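You operate a simulated robot arm through the tools that you are given. There is no shell and no other tool. Be economical: measure what you need, move in short steps, check, and stop when the job is done.

Carry out the task below with a simulated robot arm. There is one attempt and no reset: what you move stays moved.

TASK
Fit the yellow wheel on the bench's pin board and tighten the nut.
Fine: tighten the orange clamp on the board first.

It is judged by the outcome, as a careful person would: the job done as asked, and still so three seconds after it is handed in. It fails if anything else is knocked over, pushed out of place, dropped, spilled or broken.

THE ROBOT
A 6-joint arm with a two-finger parallel gripper, fixed in place. Base frame: the origin is at the foot of the arm, x ahead of it, y to its left, z up; the work surface is at about z = 0. Lengths are in m, angles in rad, forces in N, time in s.
With the tool pointing down near the work surface it reaches from about 0.14 to 0.58 m from the base axis. Its first joint turns from -1.152 to 1.152 rad. Payload 2.1 kg.
Tool frame: the origin (TCP) lies between the finger pads and is the grasp point; the fingertips stand 0.03 m ahead of it; z points along the fingers, y is the line along which they close. The gripper opens to 0.094 m. The fingers are 0.028 m wide and 0.01 m thick; the gripper's body (0.05 by 0.096 m) begins 0.055 m behind the TCP.
Orientation is that of the tool frame in the base frame, as a unit quaternion [x, y, z, w]. With the fingers straight down and closing along the base's y, the tool's x points along the base's -x, its y along +y and its z along -z.

THE INTERFACE
- The arm moves only by the tool nudge_tool. Its argument "commands" is a list of rows, each a list of 7 numbers: the shift along the tool's x, y, z in m, then the turn, a rotation vector about the tool's x, y, z in rad, then the closure, from 0 (fully open) to 1 (shut). In form: [[dx, dy, dz, rx, ry, rz, gripper], ...]. A call has 1 to 12 rows; each row is the pose to reach, as a shift and turn from the pose commanded when the call began, along the tool's axes at that moment. A row lasts 0.2 s, in which the tool goes at most 0.05 m and 0.15 rad; a call with a longer step from one row to the next is refused whole, and so is a gripper value outside its range. A pose out of reach is approached as far as the arm can. The call stops where the force on the tool passes 70 N (or 10 N more than at its start, if that is more) or the arm is blocked; 0.2 s more then pass. The fingers move at their own pace (about 0.072 m/s each) and stop on an object; they squeeze with about 32 N. The grip force told is the motor's: it shows also when the fingers shut on nothing. Time passes only in rows, and 0.2 s behind the last, so rows that repeat a pose let the fingers close. It gives the time, the measured TCP pose, the force on the tool (base axes), the opening and the grip force at its end, in the units of the frame above (readings bear some noise), and new pictures: "pictures" is both (left out), scene, wrist or none.
- Cameras (640 x 400 px; columns grow to the right, rows downward): "scene" is fixed at [0.0628, -0.3747, 0.4884]; the picture's right is [0.72, -0.69, 0.00], its down [-0.37, -0.38, -0.85] and it looks along [0.59, 0.61, -0.53] (base axes); focal length 214 px, centre (320, 200). "wrist" rides on the gripper at [-0.037, 0, -0.058] in the tool frame; the picture's right is [0.00, -1.00, 0.00], its down [0.97, 0.00, -0.24] and it looks along [0.24, 0.00, 0.97] (tool axes); focal length 218 px, centre (320, 200).
- measure_at(camera, pixels): for up to 12 pixels [column, row] of the newest picture of that camera ("zoom" is the newest enlarged one), the place [x, y, z] in the base frame of the surface seen there, good to about 0.003 m. No time passes.
- inspect(camera, box): a new picture of the part [left, top, right, bottom] of that camera's present view, enlarged. No time passes.
- hand_in(): hands the job in; it is judged then, once.

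Work in short steps. Measure before you move; look again where a grasp or a placing could have gone wrong, and mend it. You have 80 turns and 120 pictures in all, the two below and enlarged ones among them. Open the gripper and draw the arm clear of the work before you hand the job in, unless the task says otherwise; then end with one line.

The tools are called after "Call:" by a JSON object that holds its "op" and its "data". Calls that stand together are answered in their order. nudge_tool: Moves the arm, as the interface text tells. Its arguments: {"type":"object","properties":{"commands":{"type":"array"},"pictures":{"type":"string","enum":["both","scene","wrist","none"]}},"required":["commands"]} The other tools are called the same way: measure_at (camera, pixels) gives the place of the surface under pixels of a picture; inspect (camera, box) takes an enlarged picture of a part of a camera's view; hand_in () hands the job in.

At the start:

```text
clock: 0.0
tcp_pos: [0.321, -0.0752, 0.4376]
ee_rot: [0.0, 1.0, 0.001, 0.0]
force: [-0.1, 0.0, -0.7]
opening: 0.0942
grasp_force: 0.1
```

scene: 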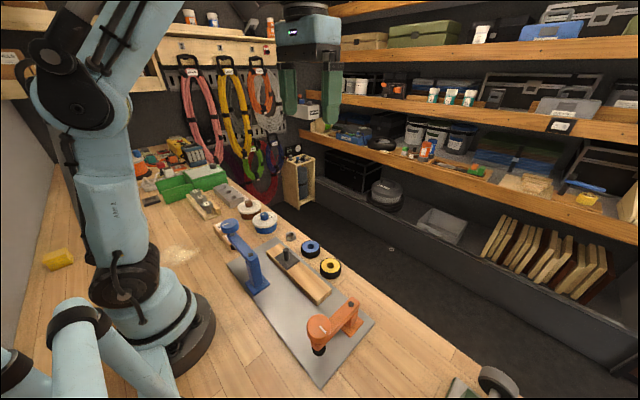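
wrist: 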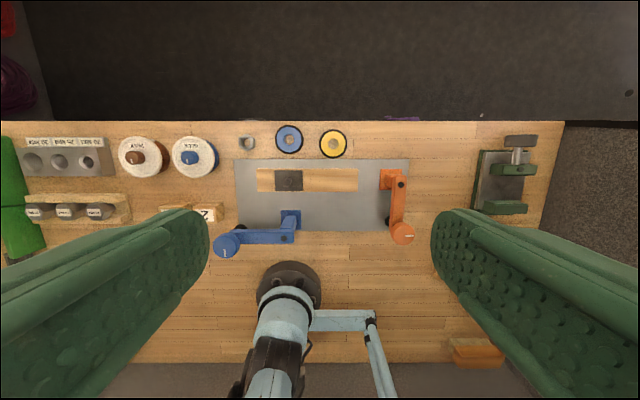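

I look closer at the board, clamps, wheels and nut before moving.

Call:
{"op": "inspect", "data": {"camera": "scene", "box": [210, 200, 390, 390]}}

Call:
{"op": "inspect", "data": {"camera": "wrist", "box": [200, 110, 440, 260]}}

Call:
{"op": "measure_at", "data": {"camera": "wrist", "pixels": [[333, 143], [289, 140], [247, 143], [290, 180], [391, 178], [401, 233], [397, 205], [345, 180], [240, 165], [405, 165], [344, 143], [290, 220]]}}

```text
2.11 times, centred on (300, 295) of scene
```

zoom: 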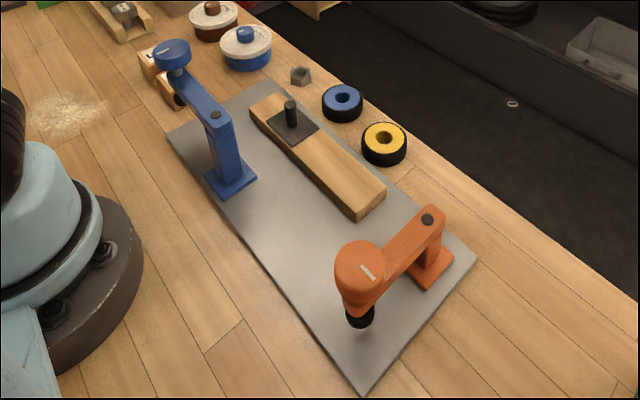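

```text
2.67 times, centred on (320, 185) of wrist
```

zoom: 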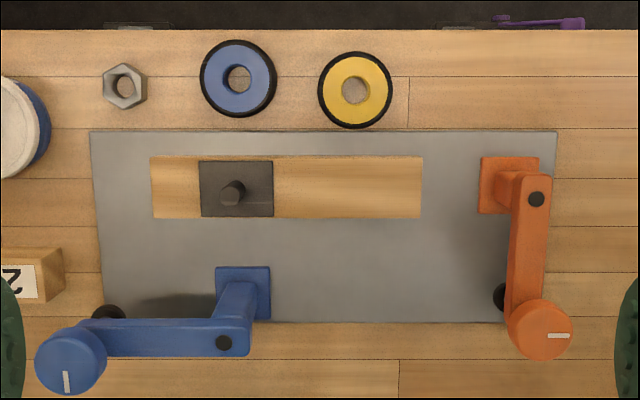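

```text
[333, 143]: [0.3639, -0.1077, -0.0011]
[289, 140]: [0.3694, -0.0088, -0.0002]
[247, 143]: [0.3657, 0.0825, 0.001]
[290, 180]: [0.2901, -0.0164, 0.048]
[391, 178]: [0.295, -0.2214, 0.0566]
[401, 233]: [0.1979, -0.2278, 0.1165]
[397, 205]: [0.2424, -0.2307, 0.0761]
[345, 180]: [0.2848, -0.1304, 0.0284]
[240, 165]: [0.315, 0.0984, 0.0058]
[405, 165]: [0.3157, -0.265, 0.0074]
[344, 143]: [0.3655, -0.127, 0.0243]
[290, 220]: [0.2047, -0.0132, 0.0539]
```

I measure details in the wrist zoom: orange pivot (537,199), knob (540,330), pin (232,192), wood corners, wheel and nut edges.

Call:
{"op": "measure_at", "data": {"camera": "zoom", "pixels": [[537, 199], [542, 325], [528, 260], [234, 187], [262, 200], [415, 165], [415, 210], [155, 185], [380, 90], [330, 90], [138, 80], [112, 90]]}}

Call:
{"op": "inspect", "data": {"camera": "scene", "box": [290, 280, 390, 380]}}

Call:
{"op": "inspect", "data": {"camera": "scene", "box": [250, 215, 350, 315]}}

```text
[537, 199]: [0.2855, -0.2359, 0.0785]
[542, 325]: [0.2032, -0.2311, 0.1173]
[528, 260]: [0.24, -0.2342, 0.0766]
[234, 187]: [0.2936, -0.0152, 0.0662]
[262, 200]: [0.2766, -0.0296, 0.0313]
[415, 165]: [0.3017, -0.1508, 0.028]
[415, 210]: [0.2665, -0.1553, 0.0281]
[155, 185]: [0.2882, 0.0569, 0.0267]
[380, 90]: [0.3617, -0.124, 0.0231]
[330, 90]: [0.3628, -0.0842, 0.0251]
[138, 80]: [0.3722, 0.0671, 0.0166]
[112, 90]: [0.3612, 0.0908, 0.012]
```

```text
4.00 times, centred on (340, 330) of scene
```

zoom: 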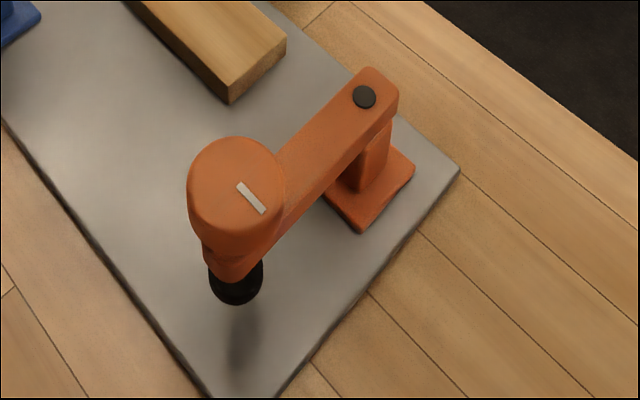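

```text
4.00 times, centred on (300, 265) of scene
```

zoom: 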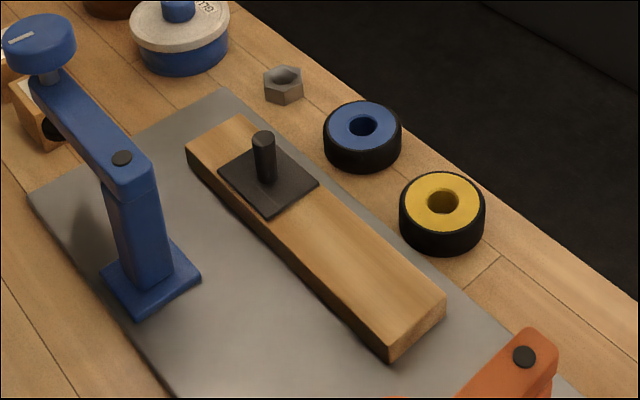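

The orange arm pivots near (0.286,-0.234) with its knob near (0.20,-0.23,0.117); the wood end is at y≈-0.155, so the clamp must be swung onto the wood, then screwed down. I move above it for a closer look.

Call:
{"op": "nudge_tool", "data": {"commands": [[0.011, -0.022, 0.034, 0, 0, 0, 0], [0.022, -0.045, 0.068, 0, 0, 0, 0], [0.033, -0.068, 0.102, 0, 0, 0, 0], [0.044, -0.09, 0.136, 0, 0, 0, 0], [0.055, -0.113, 0.17, 0, 0, 0, 0], [0.066, -0.135, 0.204, 0, 0, 0, 0], [0.076, -0.158, 0.225, 0, 0, 0, 0]]}}

Call:
{"op": "measure_at", "data": {"camera": "scene", "pixels": [[319, 352], [319, 346], [340, 313]]}}

```text
clock: 1.6
tcp_pos: [0.2461, -0.2311, 0.2118]
ee_rot: [0.0, 1.0, 0.001, 0.0]
force: [0.4, -0.6, -0.2]
opening: 0.0941
grasp_force: 0.1
```

scene: 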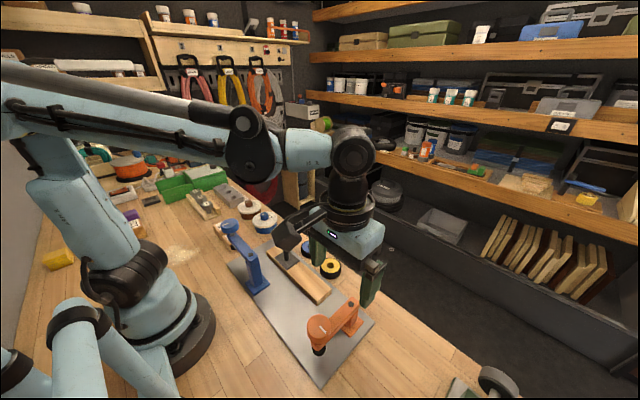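
wrist: 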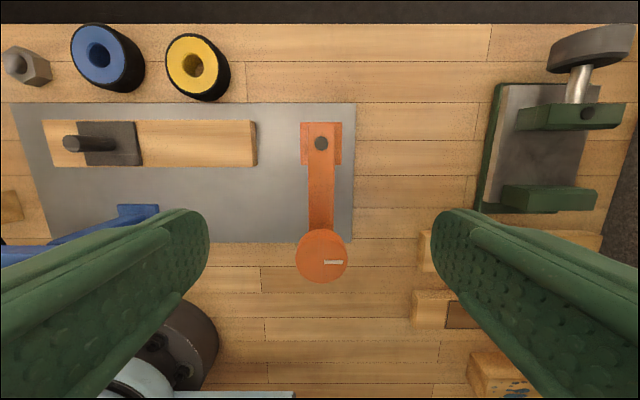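

```text
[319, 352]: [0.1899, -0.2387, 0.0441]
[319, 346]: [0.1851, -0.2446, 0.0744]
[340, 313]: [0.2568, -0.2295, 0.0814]
```

Call:
{"op": "measure_at", "data": {"camera": "wrist", "pixels": [[320, 143], [320, 200], [310, 200], [331, 200], [300, 257], [344, 257], [320, 275], [315, 235], [254, 140], [250, 122], [252, 163], [200, 140]]}}

Call:
{"op": "inspect", "data": {"camera": "scene", "box": [290, 290, 370, 370]}}

```text
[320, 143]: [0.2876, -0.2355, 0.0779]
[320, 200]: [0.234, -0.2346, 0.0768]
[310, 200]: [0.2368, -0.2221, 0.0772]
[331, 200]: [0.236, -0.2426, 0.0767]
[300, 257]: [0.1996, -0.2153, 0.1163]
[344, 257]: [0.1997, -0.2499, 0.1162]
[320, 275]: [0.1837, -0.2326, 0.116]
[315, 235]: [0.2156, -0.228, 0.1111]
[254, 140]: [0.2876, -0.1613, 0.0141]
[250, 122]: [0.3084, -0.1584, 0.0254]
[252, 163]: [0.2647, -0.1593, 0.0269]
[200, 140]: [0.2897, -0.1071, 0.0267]
```

```text
5.00 times, centred on (330, 330) of scene
```

zoom: 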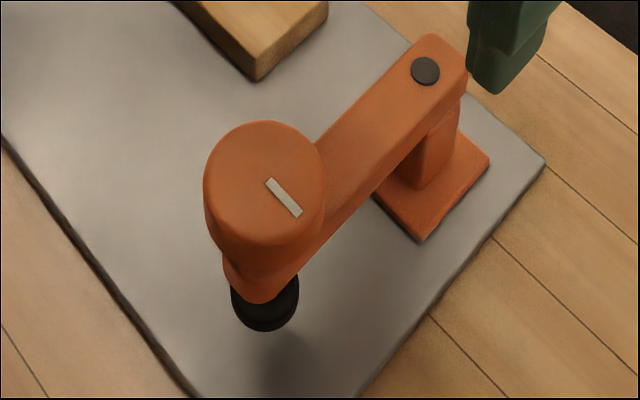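

Pivot at (0.2875,-0.2345), knob at (0.199,-0.233): swinging 90° puts the foot at about (0.287,-0.146), on the wood. I lower around the arm's middle and close loosely.

Call:
{"op": "nudge_tool", "data": {"commands": [[0.0, -0.003, 0.04, 0, 0, 0, 0], [0.0, -0.003, 0.08, 0, 0, 0, 0], [0.0, -0.003, 0.11, 0, 0, 0, 0], [0.0, -0.003, 0.126, 0, 0, 0, 0], [0.0, -0.003, 0.126, 0, 0, 0, 0.68], [0.0, -0.003, 0.126, 0, 0, 0, 0.68], [0.0, -0.003, 0.126, 0, 0, 0, 0.68]]}}

```text
clock: 3.2
tcp_pos: [0.2462, -0.2364, 0.0861]
ee_rot: [0.0, 1.0, -0.001, 0.0]
force: [0.8, 0.4, -0.4]
opening: 0.0306
grasp_force: 0.6
```

scene: 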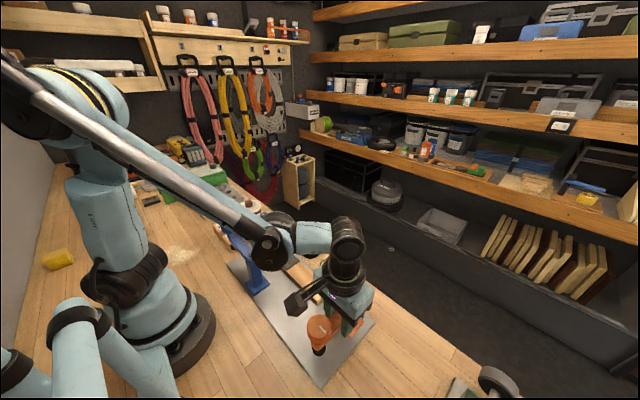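
wrist: 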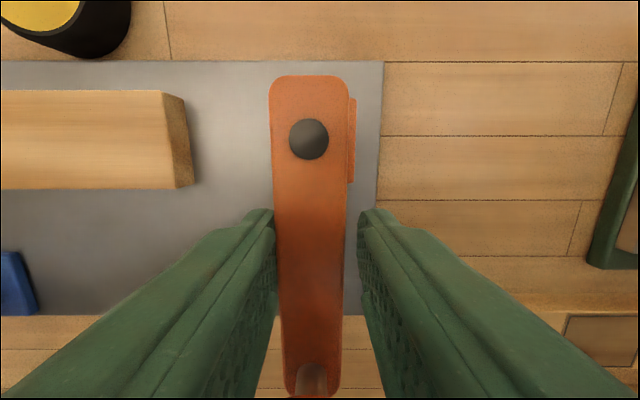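

Fingers straddle the arm cleanly. I begin swinging it about the pivot, clockwise seen from above.

Call:
{"op": "nudge_tool", "data": {"commands": [[-0.0004, 0.0068, 0, 0, 0, 0.14, 0.68], [-0.0016, 0.0125, 0, 0, 0, 0.28, 0.68], [-0.0036, 0.0179, 0, 0, 0, 0.42, 0.68], [-0.0063, 0.023, 0, 0, 0, 0.56, 0.68]]}}

```text
clock: 4.2
tcp_pos: [0.2505, -0.2123, 0.0872]
ee_rot: [0.278, 0.961, 0.0, -0.001]
force: [-1.2, -2.2, 2.2]
opening: 0.0316
grasp_force: 0.8
```

scene: 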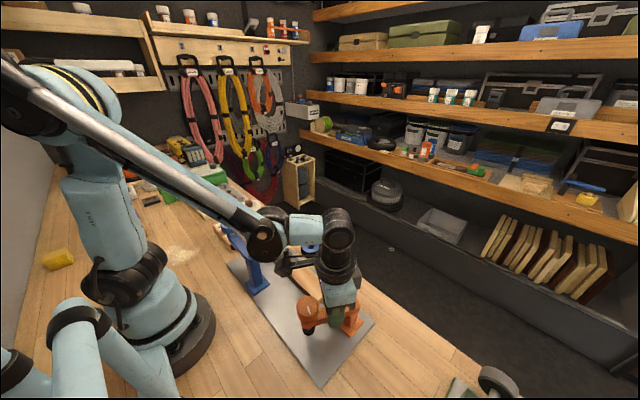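
wrist: 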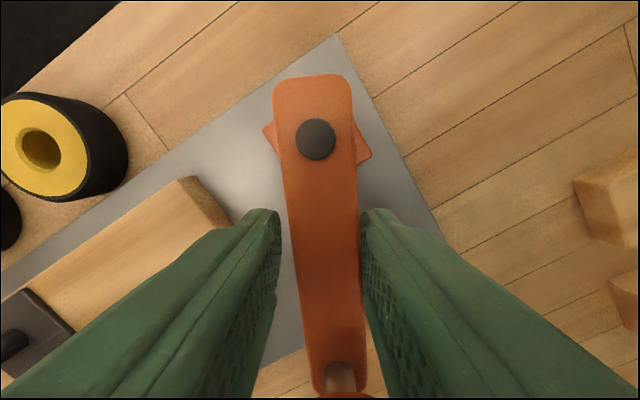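

The arm swings freely with little force; I continue to 90°.

Call:
{"op": "nudge_tool", "data": {"commands": [[-0.0004, 0.006, 0, 0, 0, 0.145, 0.68], [-0.0017, 0.0119, 0, 0, 0, 0.29, 0.68], [-0.0039, 0.0175, 0, 0, 0, 0.435, 0.68], [-0.0068, 0.0227, 0, 0, 0, 0.58, 0.68], [-0.0104, 0.0275, 0, 0, 0, 0.725, 0.68], [-0.0147, 0.0317, 0, 0, 0, 0.87, 0.68], [-0.0196, 0.0352, 0, 0, 0, 1.015, 0.68], [-0.0196, 0.0352, 0, 0, 0, 1.015, 0.68]]}}

```text
clock: 6.0
tcp_pos: [0.2862, -0.1944, 0.0872]
ee_rot: [0.709, 0.705, 0.001, 0.0]
force: [0.9, -0.1, -0.2]
opening: 0.0296
grasp_force: 0.1
```

scene: 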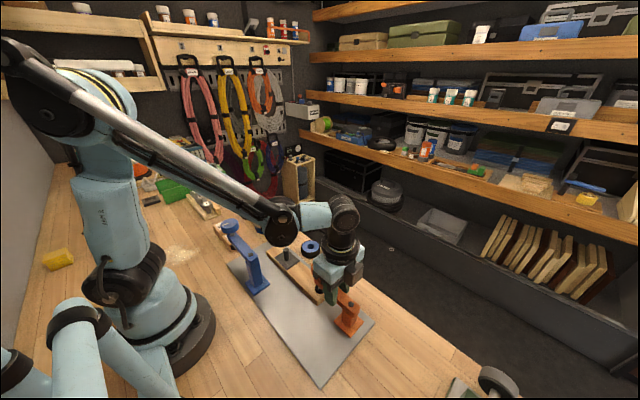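
wrist: 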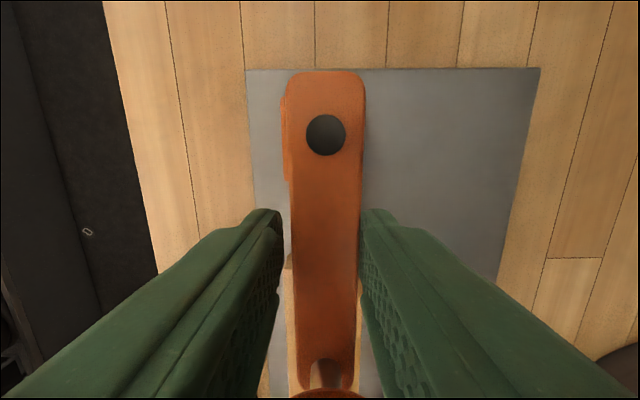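

The arm appears at 90°. I open, lift, and look at it from above.

Call:
{"op": "nudge_tool", "data": {"commands": [[0, 0, 0, 0, 0, 0, 0.3], [0, 0, 0, 0, 0, 0, 0.2], [0, 0, -0.04, 0, 0, 0, 0.2], [0, 0, -0.08, 0, 0, 0, 0.1], [0.02, 0, -0.12, 0, 0, 0, 0], [0.04, 0, -0.13, 0, 0, 0, 0]]}}

```text
clock: 7.4
tcp_pos: [0.2857, -0.1531, 0.2179]
ee_rot: [0.708, 0.706, -0.001, 0.001]
force: [0.2, -1.2, 0.0]
opening: 0.0942
grasp_force: 0.1
```

scene: 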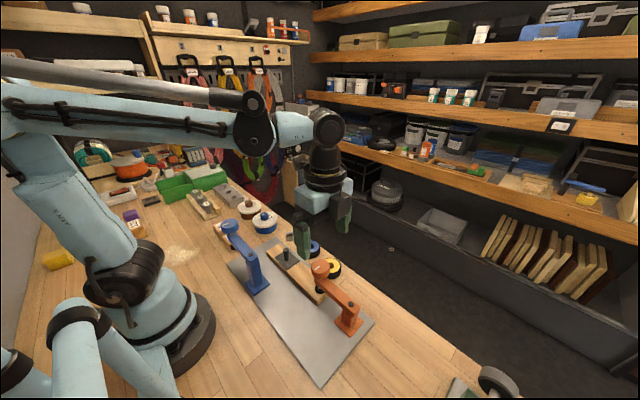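
wrist: 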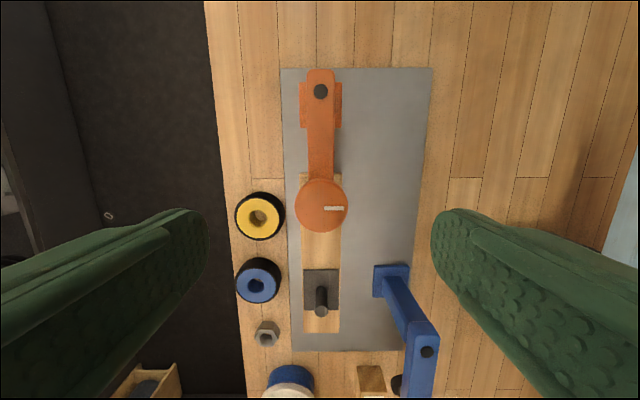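

The knob now sits over the wood end at (321,206). I measure the knob and look at the foot.

Call:
{"op": "measure_at", "data": {"camera": "wrist", "pixels": [[321, 206], [298, 206], [345, 206], [321, 228], [321, 183], [320, 92], [258, 237], [267, 333], [321, 292]]}}

Call:
{"op": "inspect", "data": {"camera": "scene", "box": [290, 250, 370, 340]}}

```text
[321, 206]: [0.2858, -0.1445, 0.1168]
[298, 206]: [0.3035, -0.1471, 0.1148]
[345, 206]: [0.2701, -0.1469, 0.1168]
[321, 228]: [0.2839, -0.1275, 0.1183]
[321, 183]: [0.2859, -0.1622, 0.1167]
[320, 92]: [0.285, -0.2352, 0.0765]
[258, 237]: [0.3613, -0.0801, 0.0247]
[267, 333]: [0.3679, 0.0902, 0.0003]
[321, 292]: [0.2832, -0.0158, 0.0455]
```

```text
4.44 times, centred on (330, 295) of scene
```

zoom: 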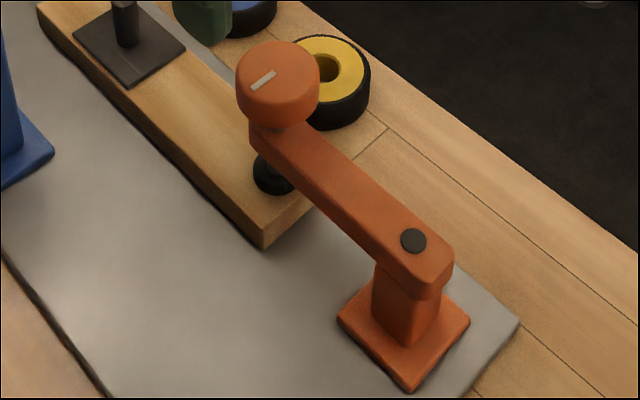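

I centre over the knob (0.2865,-0.1445) and unwind the wrist for a full tightening stroke.

Call:
{"op": "nudge_tool", "data": {"commands": [[0.0085, 0.001, 0, 0, 0, -0.15, 0], [0.0085, 0.001, 0, 0, 0, -0.3, 0], [0.0085, 0.001, 0, 0, 0, -0.45, 0], [0.0085, 0.001, 0, 0, 0, -0.6, 0], [0.0085, 0.001, 0, 0, 0, -0.75, 0], [0.0085, 0.001, 0, 0, 0, -0.9, 0], [0.0085, 0.001, 0, 0, 0, -1.05, 0], [0.0085, 0.001, 0, 0, 0, -1.2, 0], [0.0085, 0.001, 0, 0, 0, -1.35, 0], [0.0085, 0.001, 0, 0, 0, -1.5, 0], [0.0085, 0.001, 0, 0, 0, -1.65, 0], [0.0085, 0.001, 0, 0, 0, -1.8, 0]], "pictures": "none"}}

Call:
{"op": "nudge_tool", "data": {"commands": [[0, 0, 0, 0, 0, -0.15, 0], [0, 0, 0, 0, 0, -0.3, 0], [0, 0, 0, 0, 0, -0.45, 0], [0, 0, 0, 0, 0, -0.6, 0], [0, 0, 0, 0, 0, -0.75, 0], [0, 0, 0, 0, 0, -0.9, 0], [0, 0, 0, 0, 0, -1.05, 0], [0, 0, 0, 0, 0, -1.2, 0]], "pictures": "wrist"}}

```text
clock: 10.0
tcp_pos: [0.2878, -0.1453, 0.2185]
ee_rot: [-0.113, 0.994, 0.0, -0.001]
force: [-0.1, -0.5, -0.1]
opening: 0.0938
grasp_force: 0.1
```

```text
clock: 11.8
tcp_pos: [0.2873, -0.1456, 0.2175]
ee_rot: [-0.655, 0.756, 0.0, -0.001]
force: [-0.3, -0.5, -0.4]
opening: 0.0941
grasp_force: 0.1
```

wrist: 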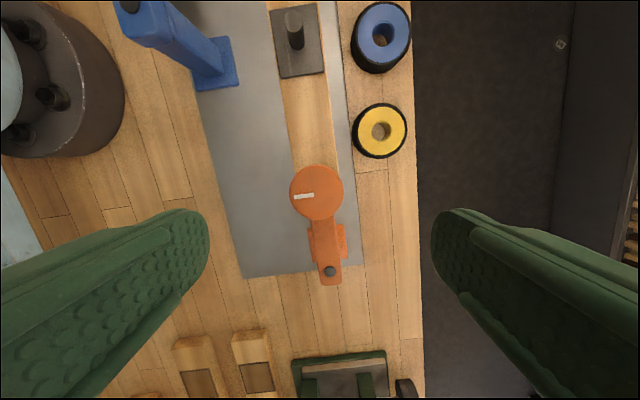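

Orientation is now yaw about -1.43 from the start. I descend to z≈0.112 and close on the knob.

Call:
{"op": "nudge_tool", "data": {"commands": [[0, 0, 0.04, 0, 0, 0, 0], [0, 0, 0.08, 0, 0, 0, 0], [0, 0, 0.1045, 0, 0, 0, 0], [0, 0, 0.1045, 0, 0, 0, 0.5], [0, 0, 0.1045, 0, 0, 0, 1], [0, 0, 0.1045, 0, 0, 0, 1], [0, 0, 0.1045, 0, 0, 0, 1], [0, 0, 0.1045, 0, 0, 0, 1]]}}

```text
clock: 13.6
tcp_pos: [0.2847, -0.1452, 0.1143]
ee_rot: [-0.653, 0.757, 0.002, -0.002]
force: [-28.7, 4.0, -5.7]
opening: 0.0407
grasp_force: 45.3
```

scene: 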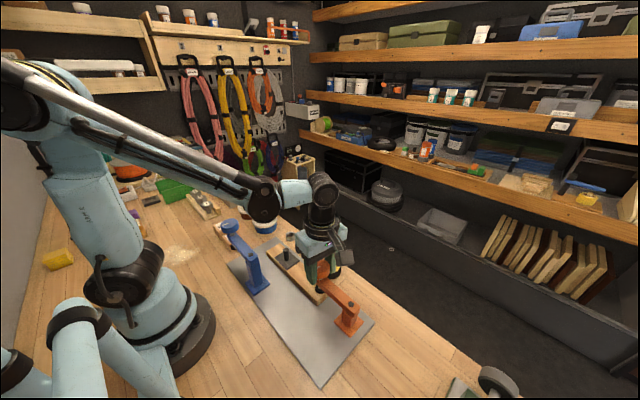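
wrist: 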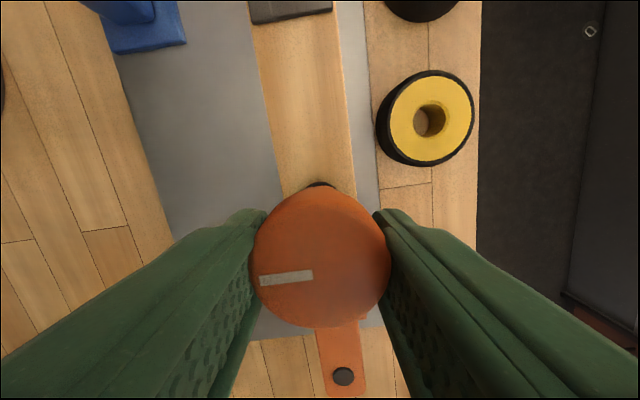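

The grip is slightly off-centre (28 N along -x); I correct by ~3 mm and turn clockwise 0.9 rad as a test.

Call:
{"op": "nudge_tool", "data": {"commands": [[0, 0.003, 0, 0, 0, 0, 1], [0, 0.003, 0, 0, 0, 0.15, 1], [0, 0.003, 0, 0, 0, 0.3, 1], [0, 0.003, 0, 0, 0, 0.45, 1], [0, 0.003, 0, 0, 0, 0.6, 1], [0, 0.003, 0, 0, 0, 0.75, 1], [0, 0.003, 0, 0, 0, 0.9, 1]]}}

```text
clock: 15.2
tcp_pos: [0.2829, -0.145, 0.1129]
ee_rot: [-0.257, 0.966, 0.001, -0.003]
force: [-21.8, 9.2, -22.9]
opening: 0.0408
grasp_force: 45.1
```

scene: 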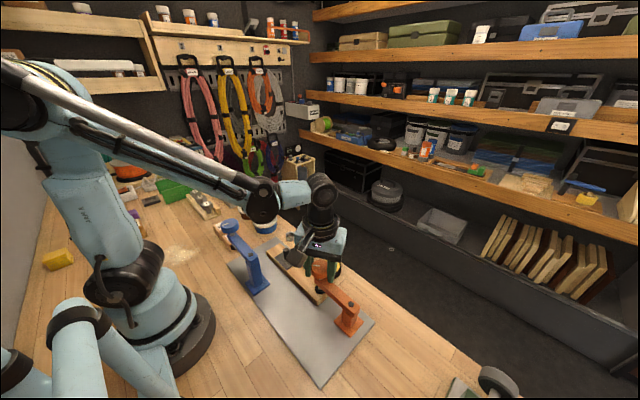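
wrist: 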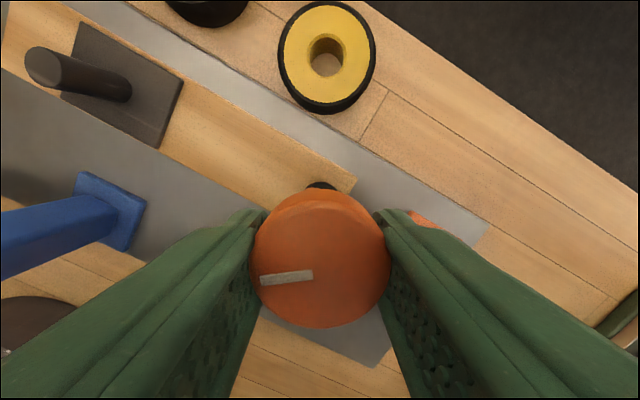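

The knob turns with the grip and draws the tool down (-23 N). I keep turning while following downward and recentring.

Call:
{"op": "nudge_tool", "data": {"commands": [[0.0012, 0.0019, 0.0025, 0, 0, 0.05, 1], [0.0012, 0.0019, 0.0028, 0, 0, 0.2, 1], [0.0012, 0.0019, 0.0031, 0, 0, 0.35, 1], [0.0012, 0.0019, 0.0034, 0, 0, 0.5, 1], [0.0012, 0.0019, 0.0037, 0, 0, 0.65, 1], [0.0012, 0.0019, 0.004, 0, 0, 0.8, 1], [0.0012, 0.0019, 0.0043, 0, 0, 0.95, 1]]}}

```text
clock: 16.8
tcp_pos: [0.284, -0.1418, 0.1086]
ee_rot: [0.211, 0.977, 0.003, 0.0]
force: [-3.2, 26.2, 0.5]
opening: 0.0403
grasp_force: 44.6
```

scene: 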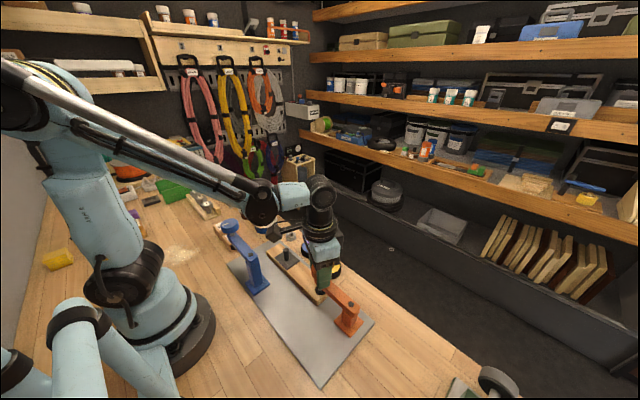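
wrist: 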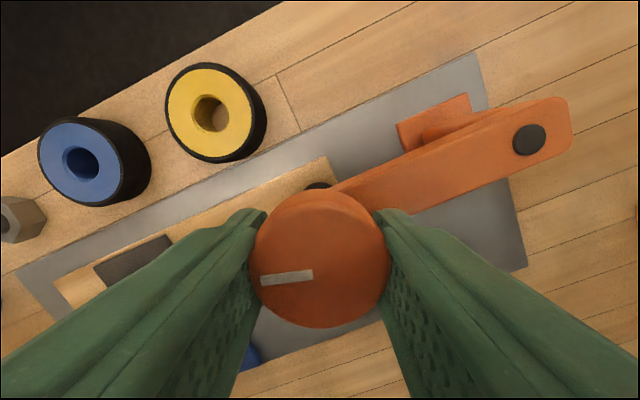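

Descended ~5 mm; the fingertips (z≈0.079) near the arm top (0.077). I release, raise 8 mm, recentre, and regrip.

Call:
{"op": "nudge_tool", "data": {"commands": [[0, 0, 0, 0, 0, 0, 0.3], [0, 0, 0, 0, 0, 0, 0.3], [0, 0, -0.008, 0, 0, 0, 0.3], [0.0006, 0.0014, -0.008, 0, 0, 0, 0.3], [0.0006, 0.0014, -0.008, 0, 0, 0, 1], [0.0006, 0.0014, -0.008, 0, 0, 0, 1], [0.0006, 0.0014, -0.008, 0, 0, 0, 1]]}}

```text
clock: 18.4
tcp_pos: [0.2834, -0.1417, 0.1159]
ee_rot: [0.211, 0.977, -0.001, -0.001]
force: [-1.3, -5.4, -0.1]
opening: 0.0407
grasp_force: 44.8
```

scene: 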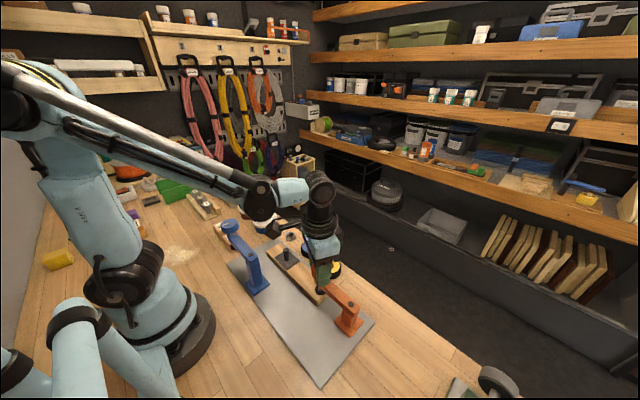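
wrist: 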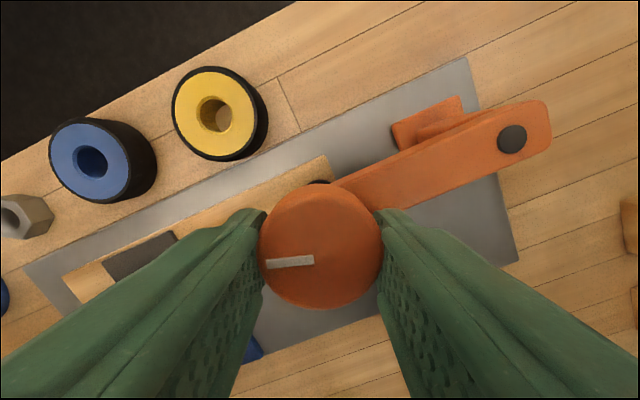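

Clean regrip with small forces. I turn on, following down about 3 mm per rad.

Call:
{"op": "nudge_tool", "data": {"commands": [[0, 0, 0.0005, 0, 0, 0.15, 1], [0, 0, 0.0009, 0, 0, 0.3, 1], [0, 0, 0.0014, 0, 0, 0.45, 1], [0, 0, 0.0018, 0, 0, 0.6, 1], [0, 0, 0.0022, 0, 0, 0.75, 1], [0, 0, 0.0026, 0, 0, 0.9, 1], [0, 0, 0.003, 0, 0, 1.05, 1], [0, 0, 0.0034, 0, 0, 1.2, 1]]}}

```text
clock: 20.2
tcp_pos: [0.2839, -0.1413, 0.1141]
ee_rot: [0.727, 0.687, 0.003, 0.0]
force: [16.4, 20.9, 43.6]
opening: 0.0407
grasp_force: 44.7
```

scene: 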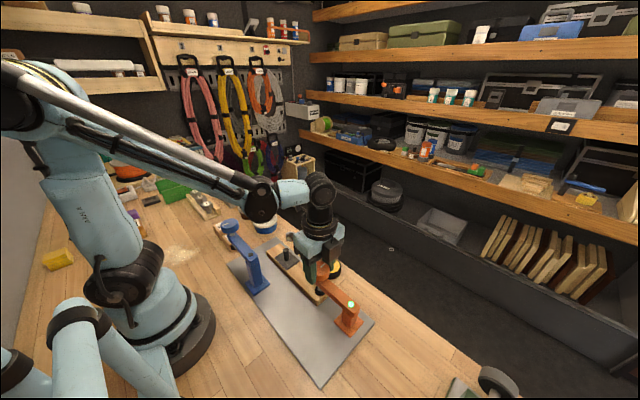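
wrist: 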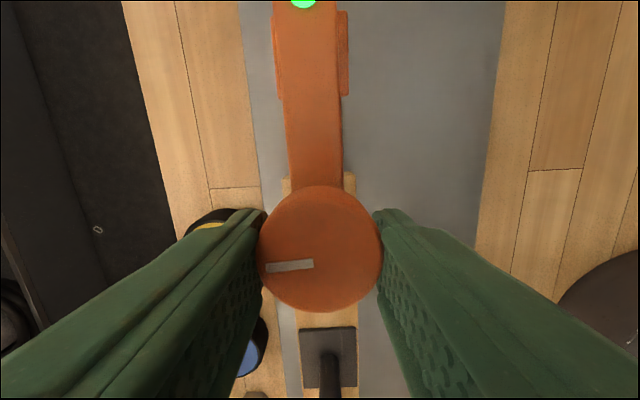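

The clamp's indicator dot has turned green, and the vertical force rose: it's tight. I release and lift away.

Call:
{"op": "nudge_tool", "data": {"commands": [[0, 0, -0.002, 0, 0, 0, 1], [0, 0, -0.002, 0, 0, 0, 0.3], [0, 0, -0.002, 0, 0, 0, 0], [0, 0, -0.04, 0, 0, 0, 0], [0, 0, -0.08, 0, 0, 0, 0], [0.04, 0, -0.1, 0, 0, 0, 0], [0.06, 0.02, -0.1, 0, 0, 0, 0]]}}

Call:
{"op": "inspect", "data": {"camera": "scene", "box": [250, 225, 370, 345]}}

```text
clock: 21.8
tcp_pos: [0.3054, -0.0844, 0.212]
ee_rot: [0.727, 0.687, 0.0, 0.001]
force: [-0.9, 0.3, -0.3]
opening: 0.0942
grasp_force: 0.1
```

scene: 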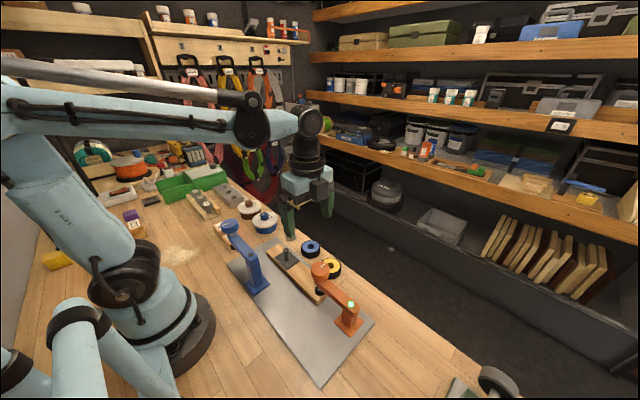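
wrist: 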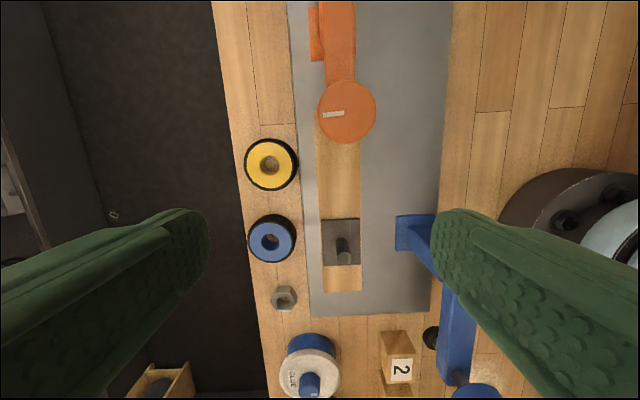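

```text
3.33 times, centred on (310, 285) of scene
```

zoom: 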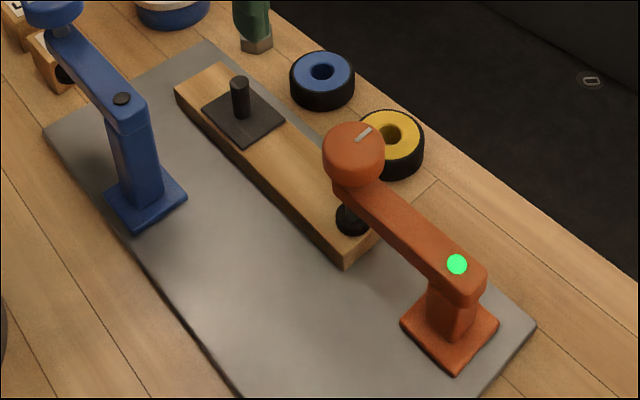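

The clamp presses the wood with a green dot. Next the yellow wheel: I rotate the wrist back and move above it.

Call:
{"op": "nudge_tool", "data": {"commands": [[-0.003, 0.012, 0, 0, 0, -0.148, 0], [-0.006, 0.024, 0, 0, 0, -0.296, 0], [-0.01, 0.036, 0, 0, 0, -0.444, 0], [-0.014, 0.048, 0, 0, 0, -0.592, 0], [-0.0167, 0.059, 0, 0, 0, -0.74, 0], [-0.0167, 0.059, 0, 0, 0, -0.888, 0], [-0.0167, 0.059, 0, 0, 0, -1.036, 0], [-0.0167, 0.059, 0, 0, 0, -1.184, 0], [-0.0167, 0.059, 0, 0, 0, -1.332, 0], [-0.0167, 0.059, 0, 0, 0, -1.48, 0], [-0.0167, 0.059, 0, 0, 0, -1.627, 0]], "pictures": "wrist"}}

```text
clock: 24.2
tcp_pos: [0.3644, -0.1025, 0.2143]
ee_rot: [-0.002, 1.0, 0.0, 0.0]
force: [0.8, 0.8, 0.2]
opening: 0.0941
grasp_force: 0.0
```

wrist: 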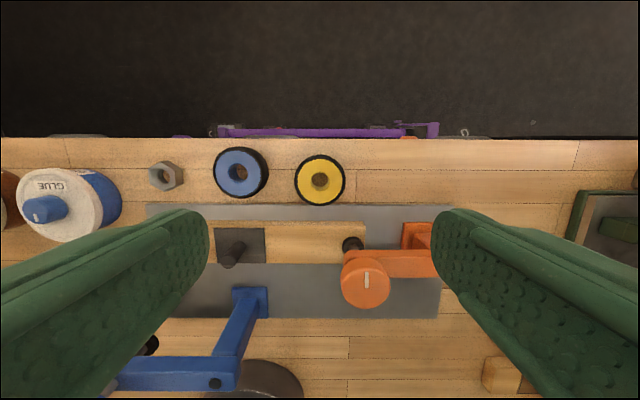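

Measuring the yellow wheel rim, pin and nut.

Call:
{"op": "measure_at", "data": {"camera": "wrist", "pixels": [[298, 180], [342, 180], [320, 159], [320, 200], [309, 180], [330, 180], [320, 168], [234, 250], [229, 261], [257, 235], [165, 175], [240, 245]]}}

Call:
{"op": "inspect", "data": {"camera": "wrist", "box": [140, 130, 380, 280]}}

```text
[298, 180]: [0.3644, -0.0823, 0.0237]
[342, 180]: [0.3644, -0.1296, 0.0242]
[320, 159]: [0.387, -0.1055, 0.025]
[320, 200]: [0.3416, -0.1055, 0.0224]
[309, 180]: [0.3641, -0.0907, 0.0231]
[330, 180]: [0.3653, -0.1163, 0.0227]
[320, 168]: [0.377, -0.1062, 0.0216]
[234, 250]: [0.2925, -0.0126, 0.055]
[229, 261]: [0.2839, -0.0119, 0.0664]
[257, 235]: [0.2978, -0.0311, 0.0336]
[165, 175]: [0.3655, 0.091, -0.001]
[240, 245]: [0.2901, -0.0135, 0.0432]
```

```text
2.67 times, centred on (260, 205) of wrist
```

zoom: 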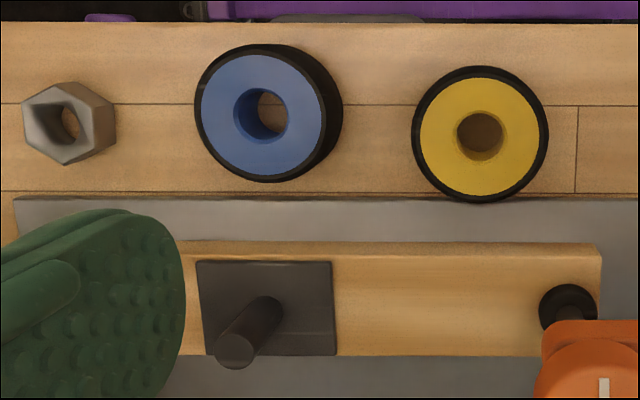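

Wheel centre (0.3645,-0.106), diameter ~0.047, height 0.024. I descend and grip it.

Call:
{"op": "nudge_tool", "data": {"commands": [[0, -0.0035, 0.045, 0, 0, 0, 0], [0, -0.0035, 0.09, 0, 0, 0, 0], [0, -0.0035, 0.135, 0, 0, 0, 0], [0, -0.0035, 0.165, 0, 0, 0, 0], [0, -0.0035, 0.178, 0, 0, 0, 0], [0, -0.0035, 0.178, 0, 0, 0, 0.4], [0, -0.0035, 0.178, 0, 0, 0, 1], [0, -0.0035, 0.178, 0, 0, 0, 1], [0, -0.0035, 0.178, 0, 0, 0, 1]]}}

```text
clock: 26.2
tcp_pos: [0.3632, -0.1077, 0.0345]
ee_rot: [0.0, 1.0, 0.0, 0.001]
force: [-0.2, -0.5, -0.2]
opening: 0.0587
grasp_force: 31.8
```

scene: 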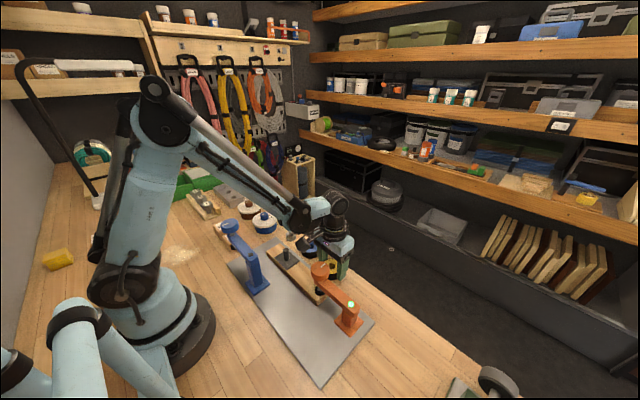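
wrist: 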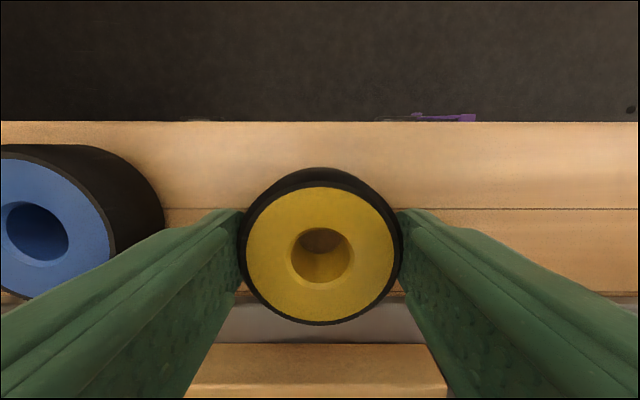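

Gripped (opening 0.0587, 32 N). I measure the wheel's face and hole edges to know its centre in the tool.

Call:
{"op": "measure_at", "data": {"camera": "wrist", "pixels": [[286, 256], [358, 256], [322, 224], [322, 289], [250, 256], [394, 256], [322, 191], [322, 320]]}}

Call:
{"op": "nudge_tool", "data": {"commands": [[0, 0, -0.04, 0, 0, 0, 1], [0, 0, -0.08, 0, 0, 0, 1], [0.02, 0.025, -0.105, 0, 0, 0, 1], [0.03, 0.05, -0.105, 0, 0, 0, 1]]}}

```text
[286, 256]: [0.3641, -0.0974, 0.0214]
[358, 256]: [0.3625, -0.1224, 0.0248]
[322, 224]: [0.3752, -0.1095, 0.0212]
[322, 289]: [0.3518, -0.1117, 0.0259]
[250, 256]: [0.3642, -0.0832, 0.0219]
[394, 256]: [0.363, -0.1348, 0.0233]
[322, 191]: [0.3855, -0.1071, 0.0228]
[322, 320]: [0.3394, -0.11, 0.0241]
```

```text
clock: 27.2
tcp_pos: [0.335, -0.0559, 0.1388]
ee_rot: [-0.001, 1.0, 0.0, 0.001]
force: [-0.2, -0.4, -0.8]
opening: 0.059
grasp_force: 31.8
```

scene: 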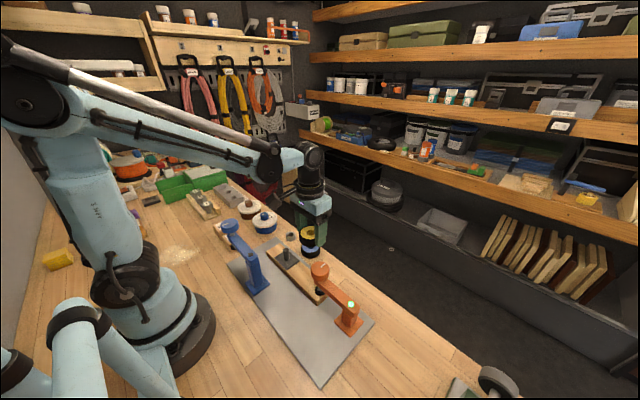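
wrist: 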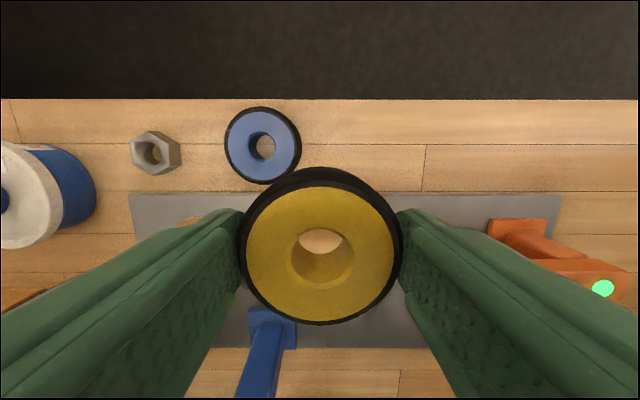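

The wheel is centred on the TCP. I zoom the scene camera on the pin for an accurate position.

Call:
{"op": "inspect", "data": {"camera": "scene", "box": [256, 230, 320, 270]}}

```text
10.00 times, centred on (288, 250) of scene
```

zoom: 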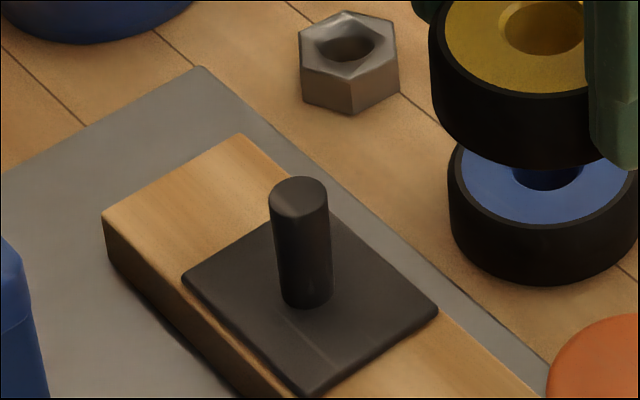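

Call:
{"op": "measure_at", "data": {"camera": "zoom", "pixels": [[298, 198], [276, 198], [321, 196], [298, 182], [300, 212], [190, 278], [330, 216], [432, 311], [310, 386], [302, 260], [303, 298]]}}

Call:
{"op": "measure_at", "data": {"camera": "zoom", "pixels": [[305, 43], [392, 47], [345, 16], [350, 75], [325, 70], [380, 25], [346, 47], [320, 48], [370, 45], [325, 100]]}}

```text
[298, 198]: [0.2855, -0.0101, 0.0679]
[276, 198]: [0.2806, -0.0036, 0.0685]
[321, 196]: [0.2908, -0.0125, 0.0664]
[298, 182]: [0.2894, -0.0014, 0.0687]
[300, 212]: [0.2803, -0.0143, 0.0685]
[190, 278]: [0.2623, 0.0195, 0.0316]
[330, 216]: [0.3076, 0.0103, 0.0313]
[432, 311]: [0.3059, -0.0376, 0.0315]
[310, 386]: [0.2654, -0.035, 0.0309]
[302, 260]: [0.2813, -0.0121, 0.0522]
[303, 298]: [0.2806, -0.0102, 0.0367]
```

```text
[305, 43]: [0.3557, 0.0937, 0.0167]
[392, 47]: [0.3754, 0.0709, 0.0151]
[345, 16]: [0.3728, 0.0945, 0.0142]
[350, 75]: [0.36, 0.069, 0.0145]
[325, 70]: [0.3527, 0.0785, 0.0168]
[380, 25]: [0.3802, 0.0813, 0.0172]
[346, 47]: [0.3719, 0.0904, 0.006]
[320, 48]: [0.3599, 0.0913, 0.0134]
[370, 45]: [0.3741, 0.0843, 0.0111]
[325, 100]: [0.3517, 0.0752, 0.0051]
```

Pin centre ≈ (0.2855,-0.010), top 0.068; nut centre ≈ (0.366,0.082), top ~0.016. I move the wheel above the pin and check through the hole.

Call:
{"op": "nudge_tool", "data": {"commands": [[0.025, 0.023, 0, 0, 0, 0, 1], [0.0495, 0.046, 0.005, 0, 0, 0, 1], [0.0495, 0.046, 0.02, 0, 0, 0, 1], [0.0495, 0.046, 0.02, 0, 0, 0, 1]]}}

Call:
{"op": "inspect", "data": {"camera": "scene", "box": [256, 220, 336, 270]}}

```text
clock: 28.2
tcp_pos: [0.2853, -0.0109, 0.1188]
ee_rot: [0.0, 1.0, 0.0, 0.0]
force: [-0.4, -0.3, -0.5]
opening: 0.0592
grasp_force: 31.9
```

scene: 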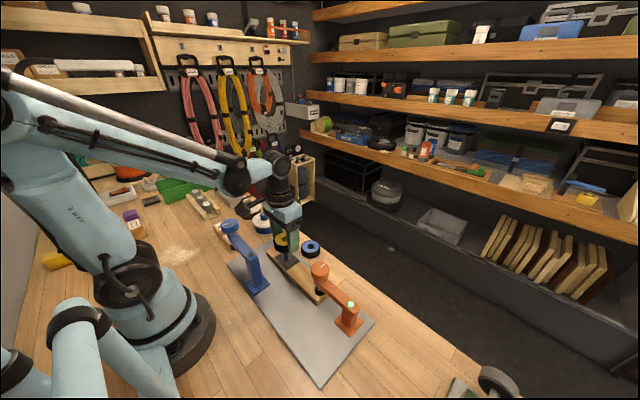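
wrist: 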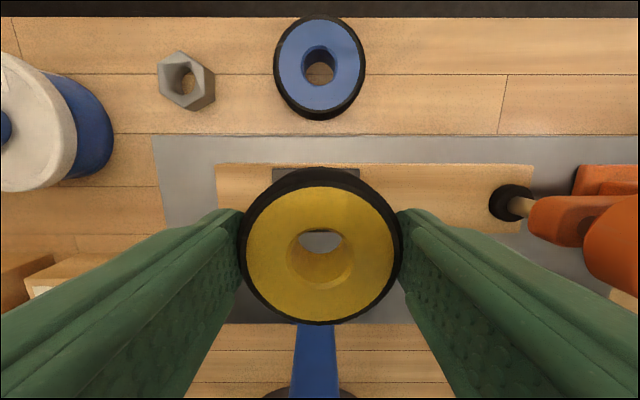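

```text
8.00 times, centred on (296, 245) of scene
```

zoom: 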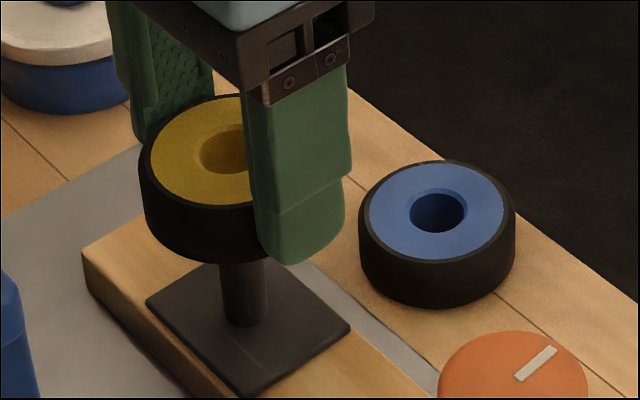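

The wheel hangs above the pin; plate edges suggest pin y≈-0.009. With ~3 mm slack I lower partway and watch the force.

Call:
{"op": "nudge_tool", "data": {"commands": [[0, 0.001, 0.01, 0, 0, 0, 1], [0, 0.001, 0.02, 0, 0, 0, 1], [0, 0.001, 0.027, 0, 0, 0, 1], [0, 0.001, 0.032, 0, 0, 0, 1]]}}

```text
clock: 29.2
tcp_pos: [0.2846, -0.0096, 0.0889]
ee_rot: [-0.002, 1.0, -0.001, 0.0]
force: [0.5, 0.0, -0.6]
opening: 0.0588
grasp_force: 31.7
```

scene: 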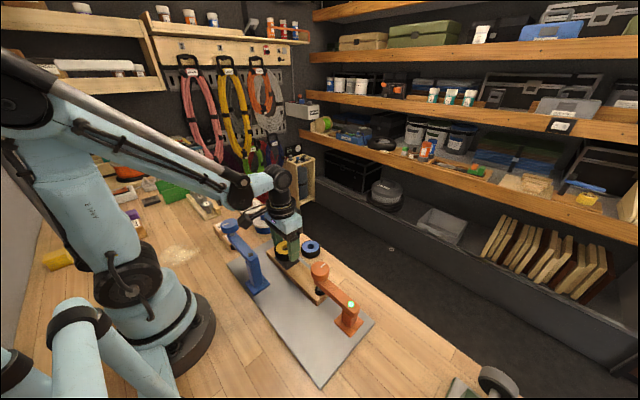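
wrist: 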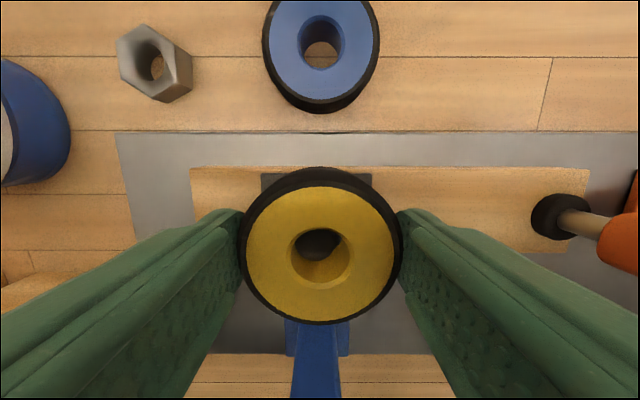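

The pin is in the hole (dark at (317,245)), no force. I lower to the seat.

Call:
{"op": "nudge_tool", "data": {"commands": [[0, 0.0005, 0.008, 0, 0, 0, 1], [0, 0.0005, 0.015, 0, 0, 0, 1], [0, 0.0005, 0.02, 0, 0, 0, 1], [0, 0.0005, 0.0225, 0, 0, 0, 1]]}}

Call:
{"op": "inspect", "data": {"camera": "scene", "box": [256, 220, 336, 270]}}

```text
clock: 30.2
tcp_pos: [0.2848, -0.0104, 0.0668]
ee_rot: [0.0, 1.0, 0.0, 0.0]
force: [-1.2, 0.2, 6.3]
opening: 0.0589
grasp_force: 32.2
```

scene: 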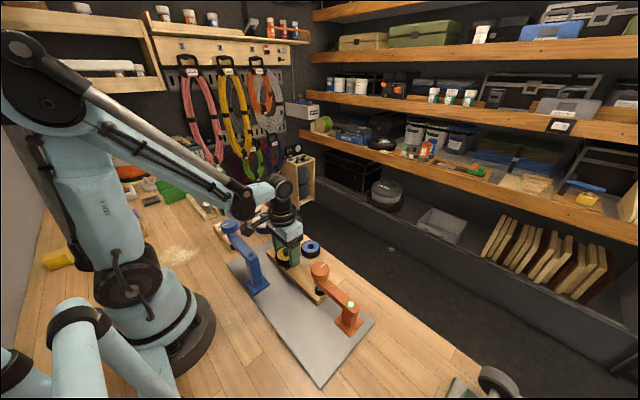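
wrist: 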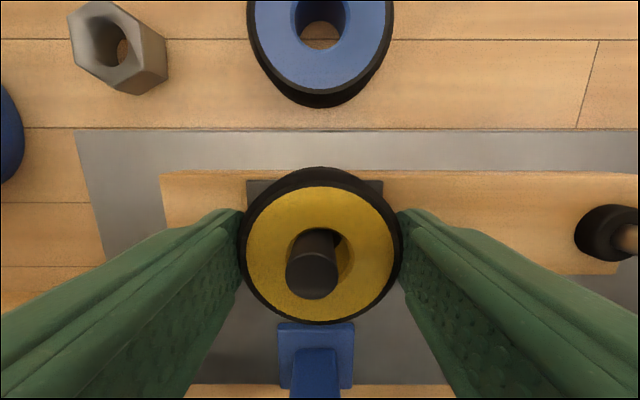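

```text
8.00 times, centred on (296, 245) of scene
```

zoom: 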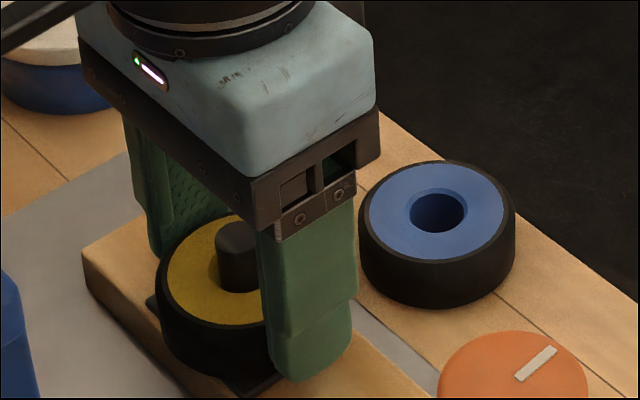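

Seated with 6 N contact; the pin sits toward +y in the hole (col 313 vs 321), so I shift the wheel +2 mm in y to centre it, release and rise.

Call:
{"op": "nudge_tool", "data": {"commands": [[0, 0.002, -0.0005, 0, 0, 0, 1], [0, 0.0025, 0, 0, 0, 0, 1], [0, 0.0025, 0, 0, 0, 0, 0.3], [0, 0.0025, 0, 0, 0, 0, 0], [0, 0.0025, 0, 0, 0, 0, 0], [0, 0.0025, -0.045, 0, 0, 0, 0], [0, 0.0025, -0.08, 0, 0, 0, 0], [0, 0.0025, -0.1, 0, 0, 0, 0]]}}

Call:
{"op": "inspect", "data": {"camera": "wrist", "box": [160, 120, 400, 270]}}

```text
clock: 32.0
tcp_pos: [0.2846, -0.0082, 0.1652]
ee_rot: [-0.001, 1.0, 0.0, 0.0]
force: [-0.5, 0.4, -0.2]
opening: 0.094
grasp_force: 0.1
```

scene: 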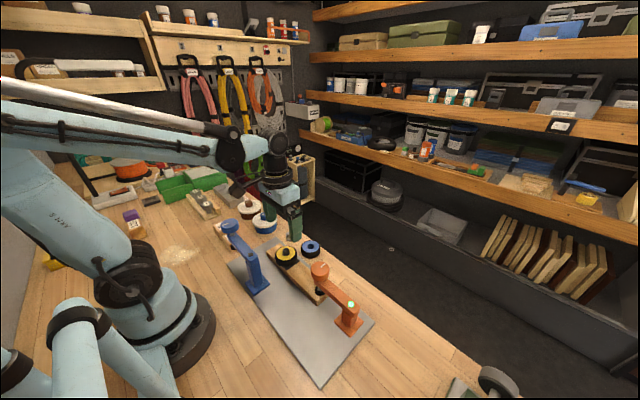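
wrist: 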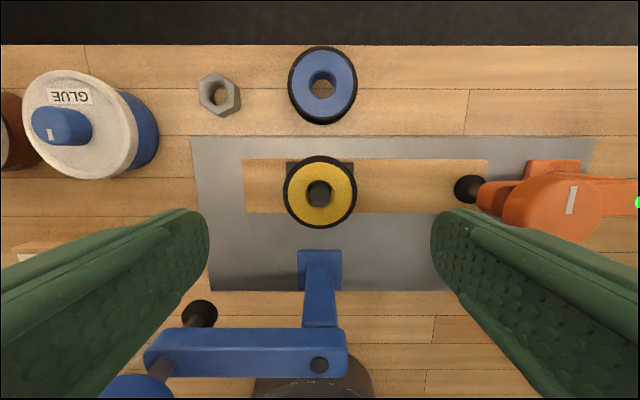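

```text
2.67 times, centred on (280, 195) of wrist
```

zoom: 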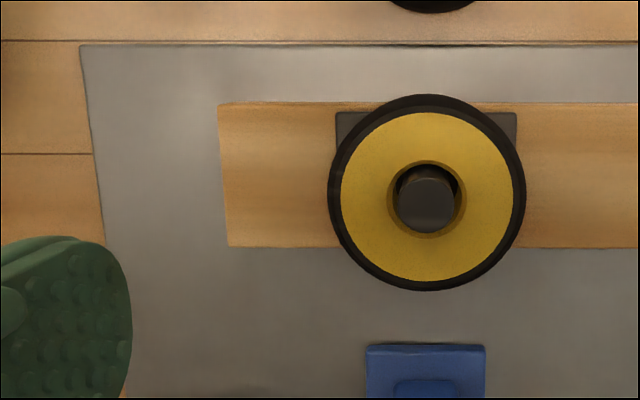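

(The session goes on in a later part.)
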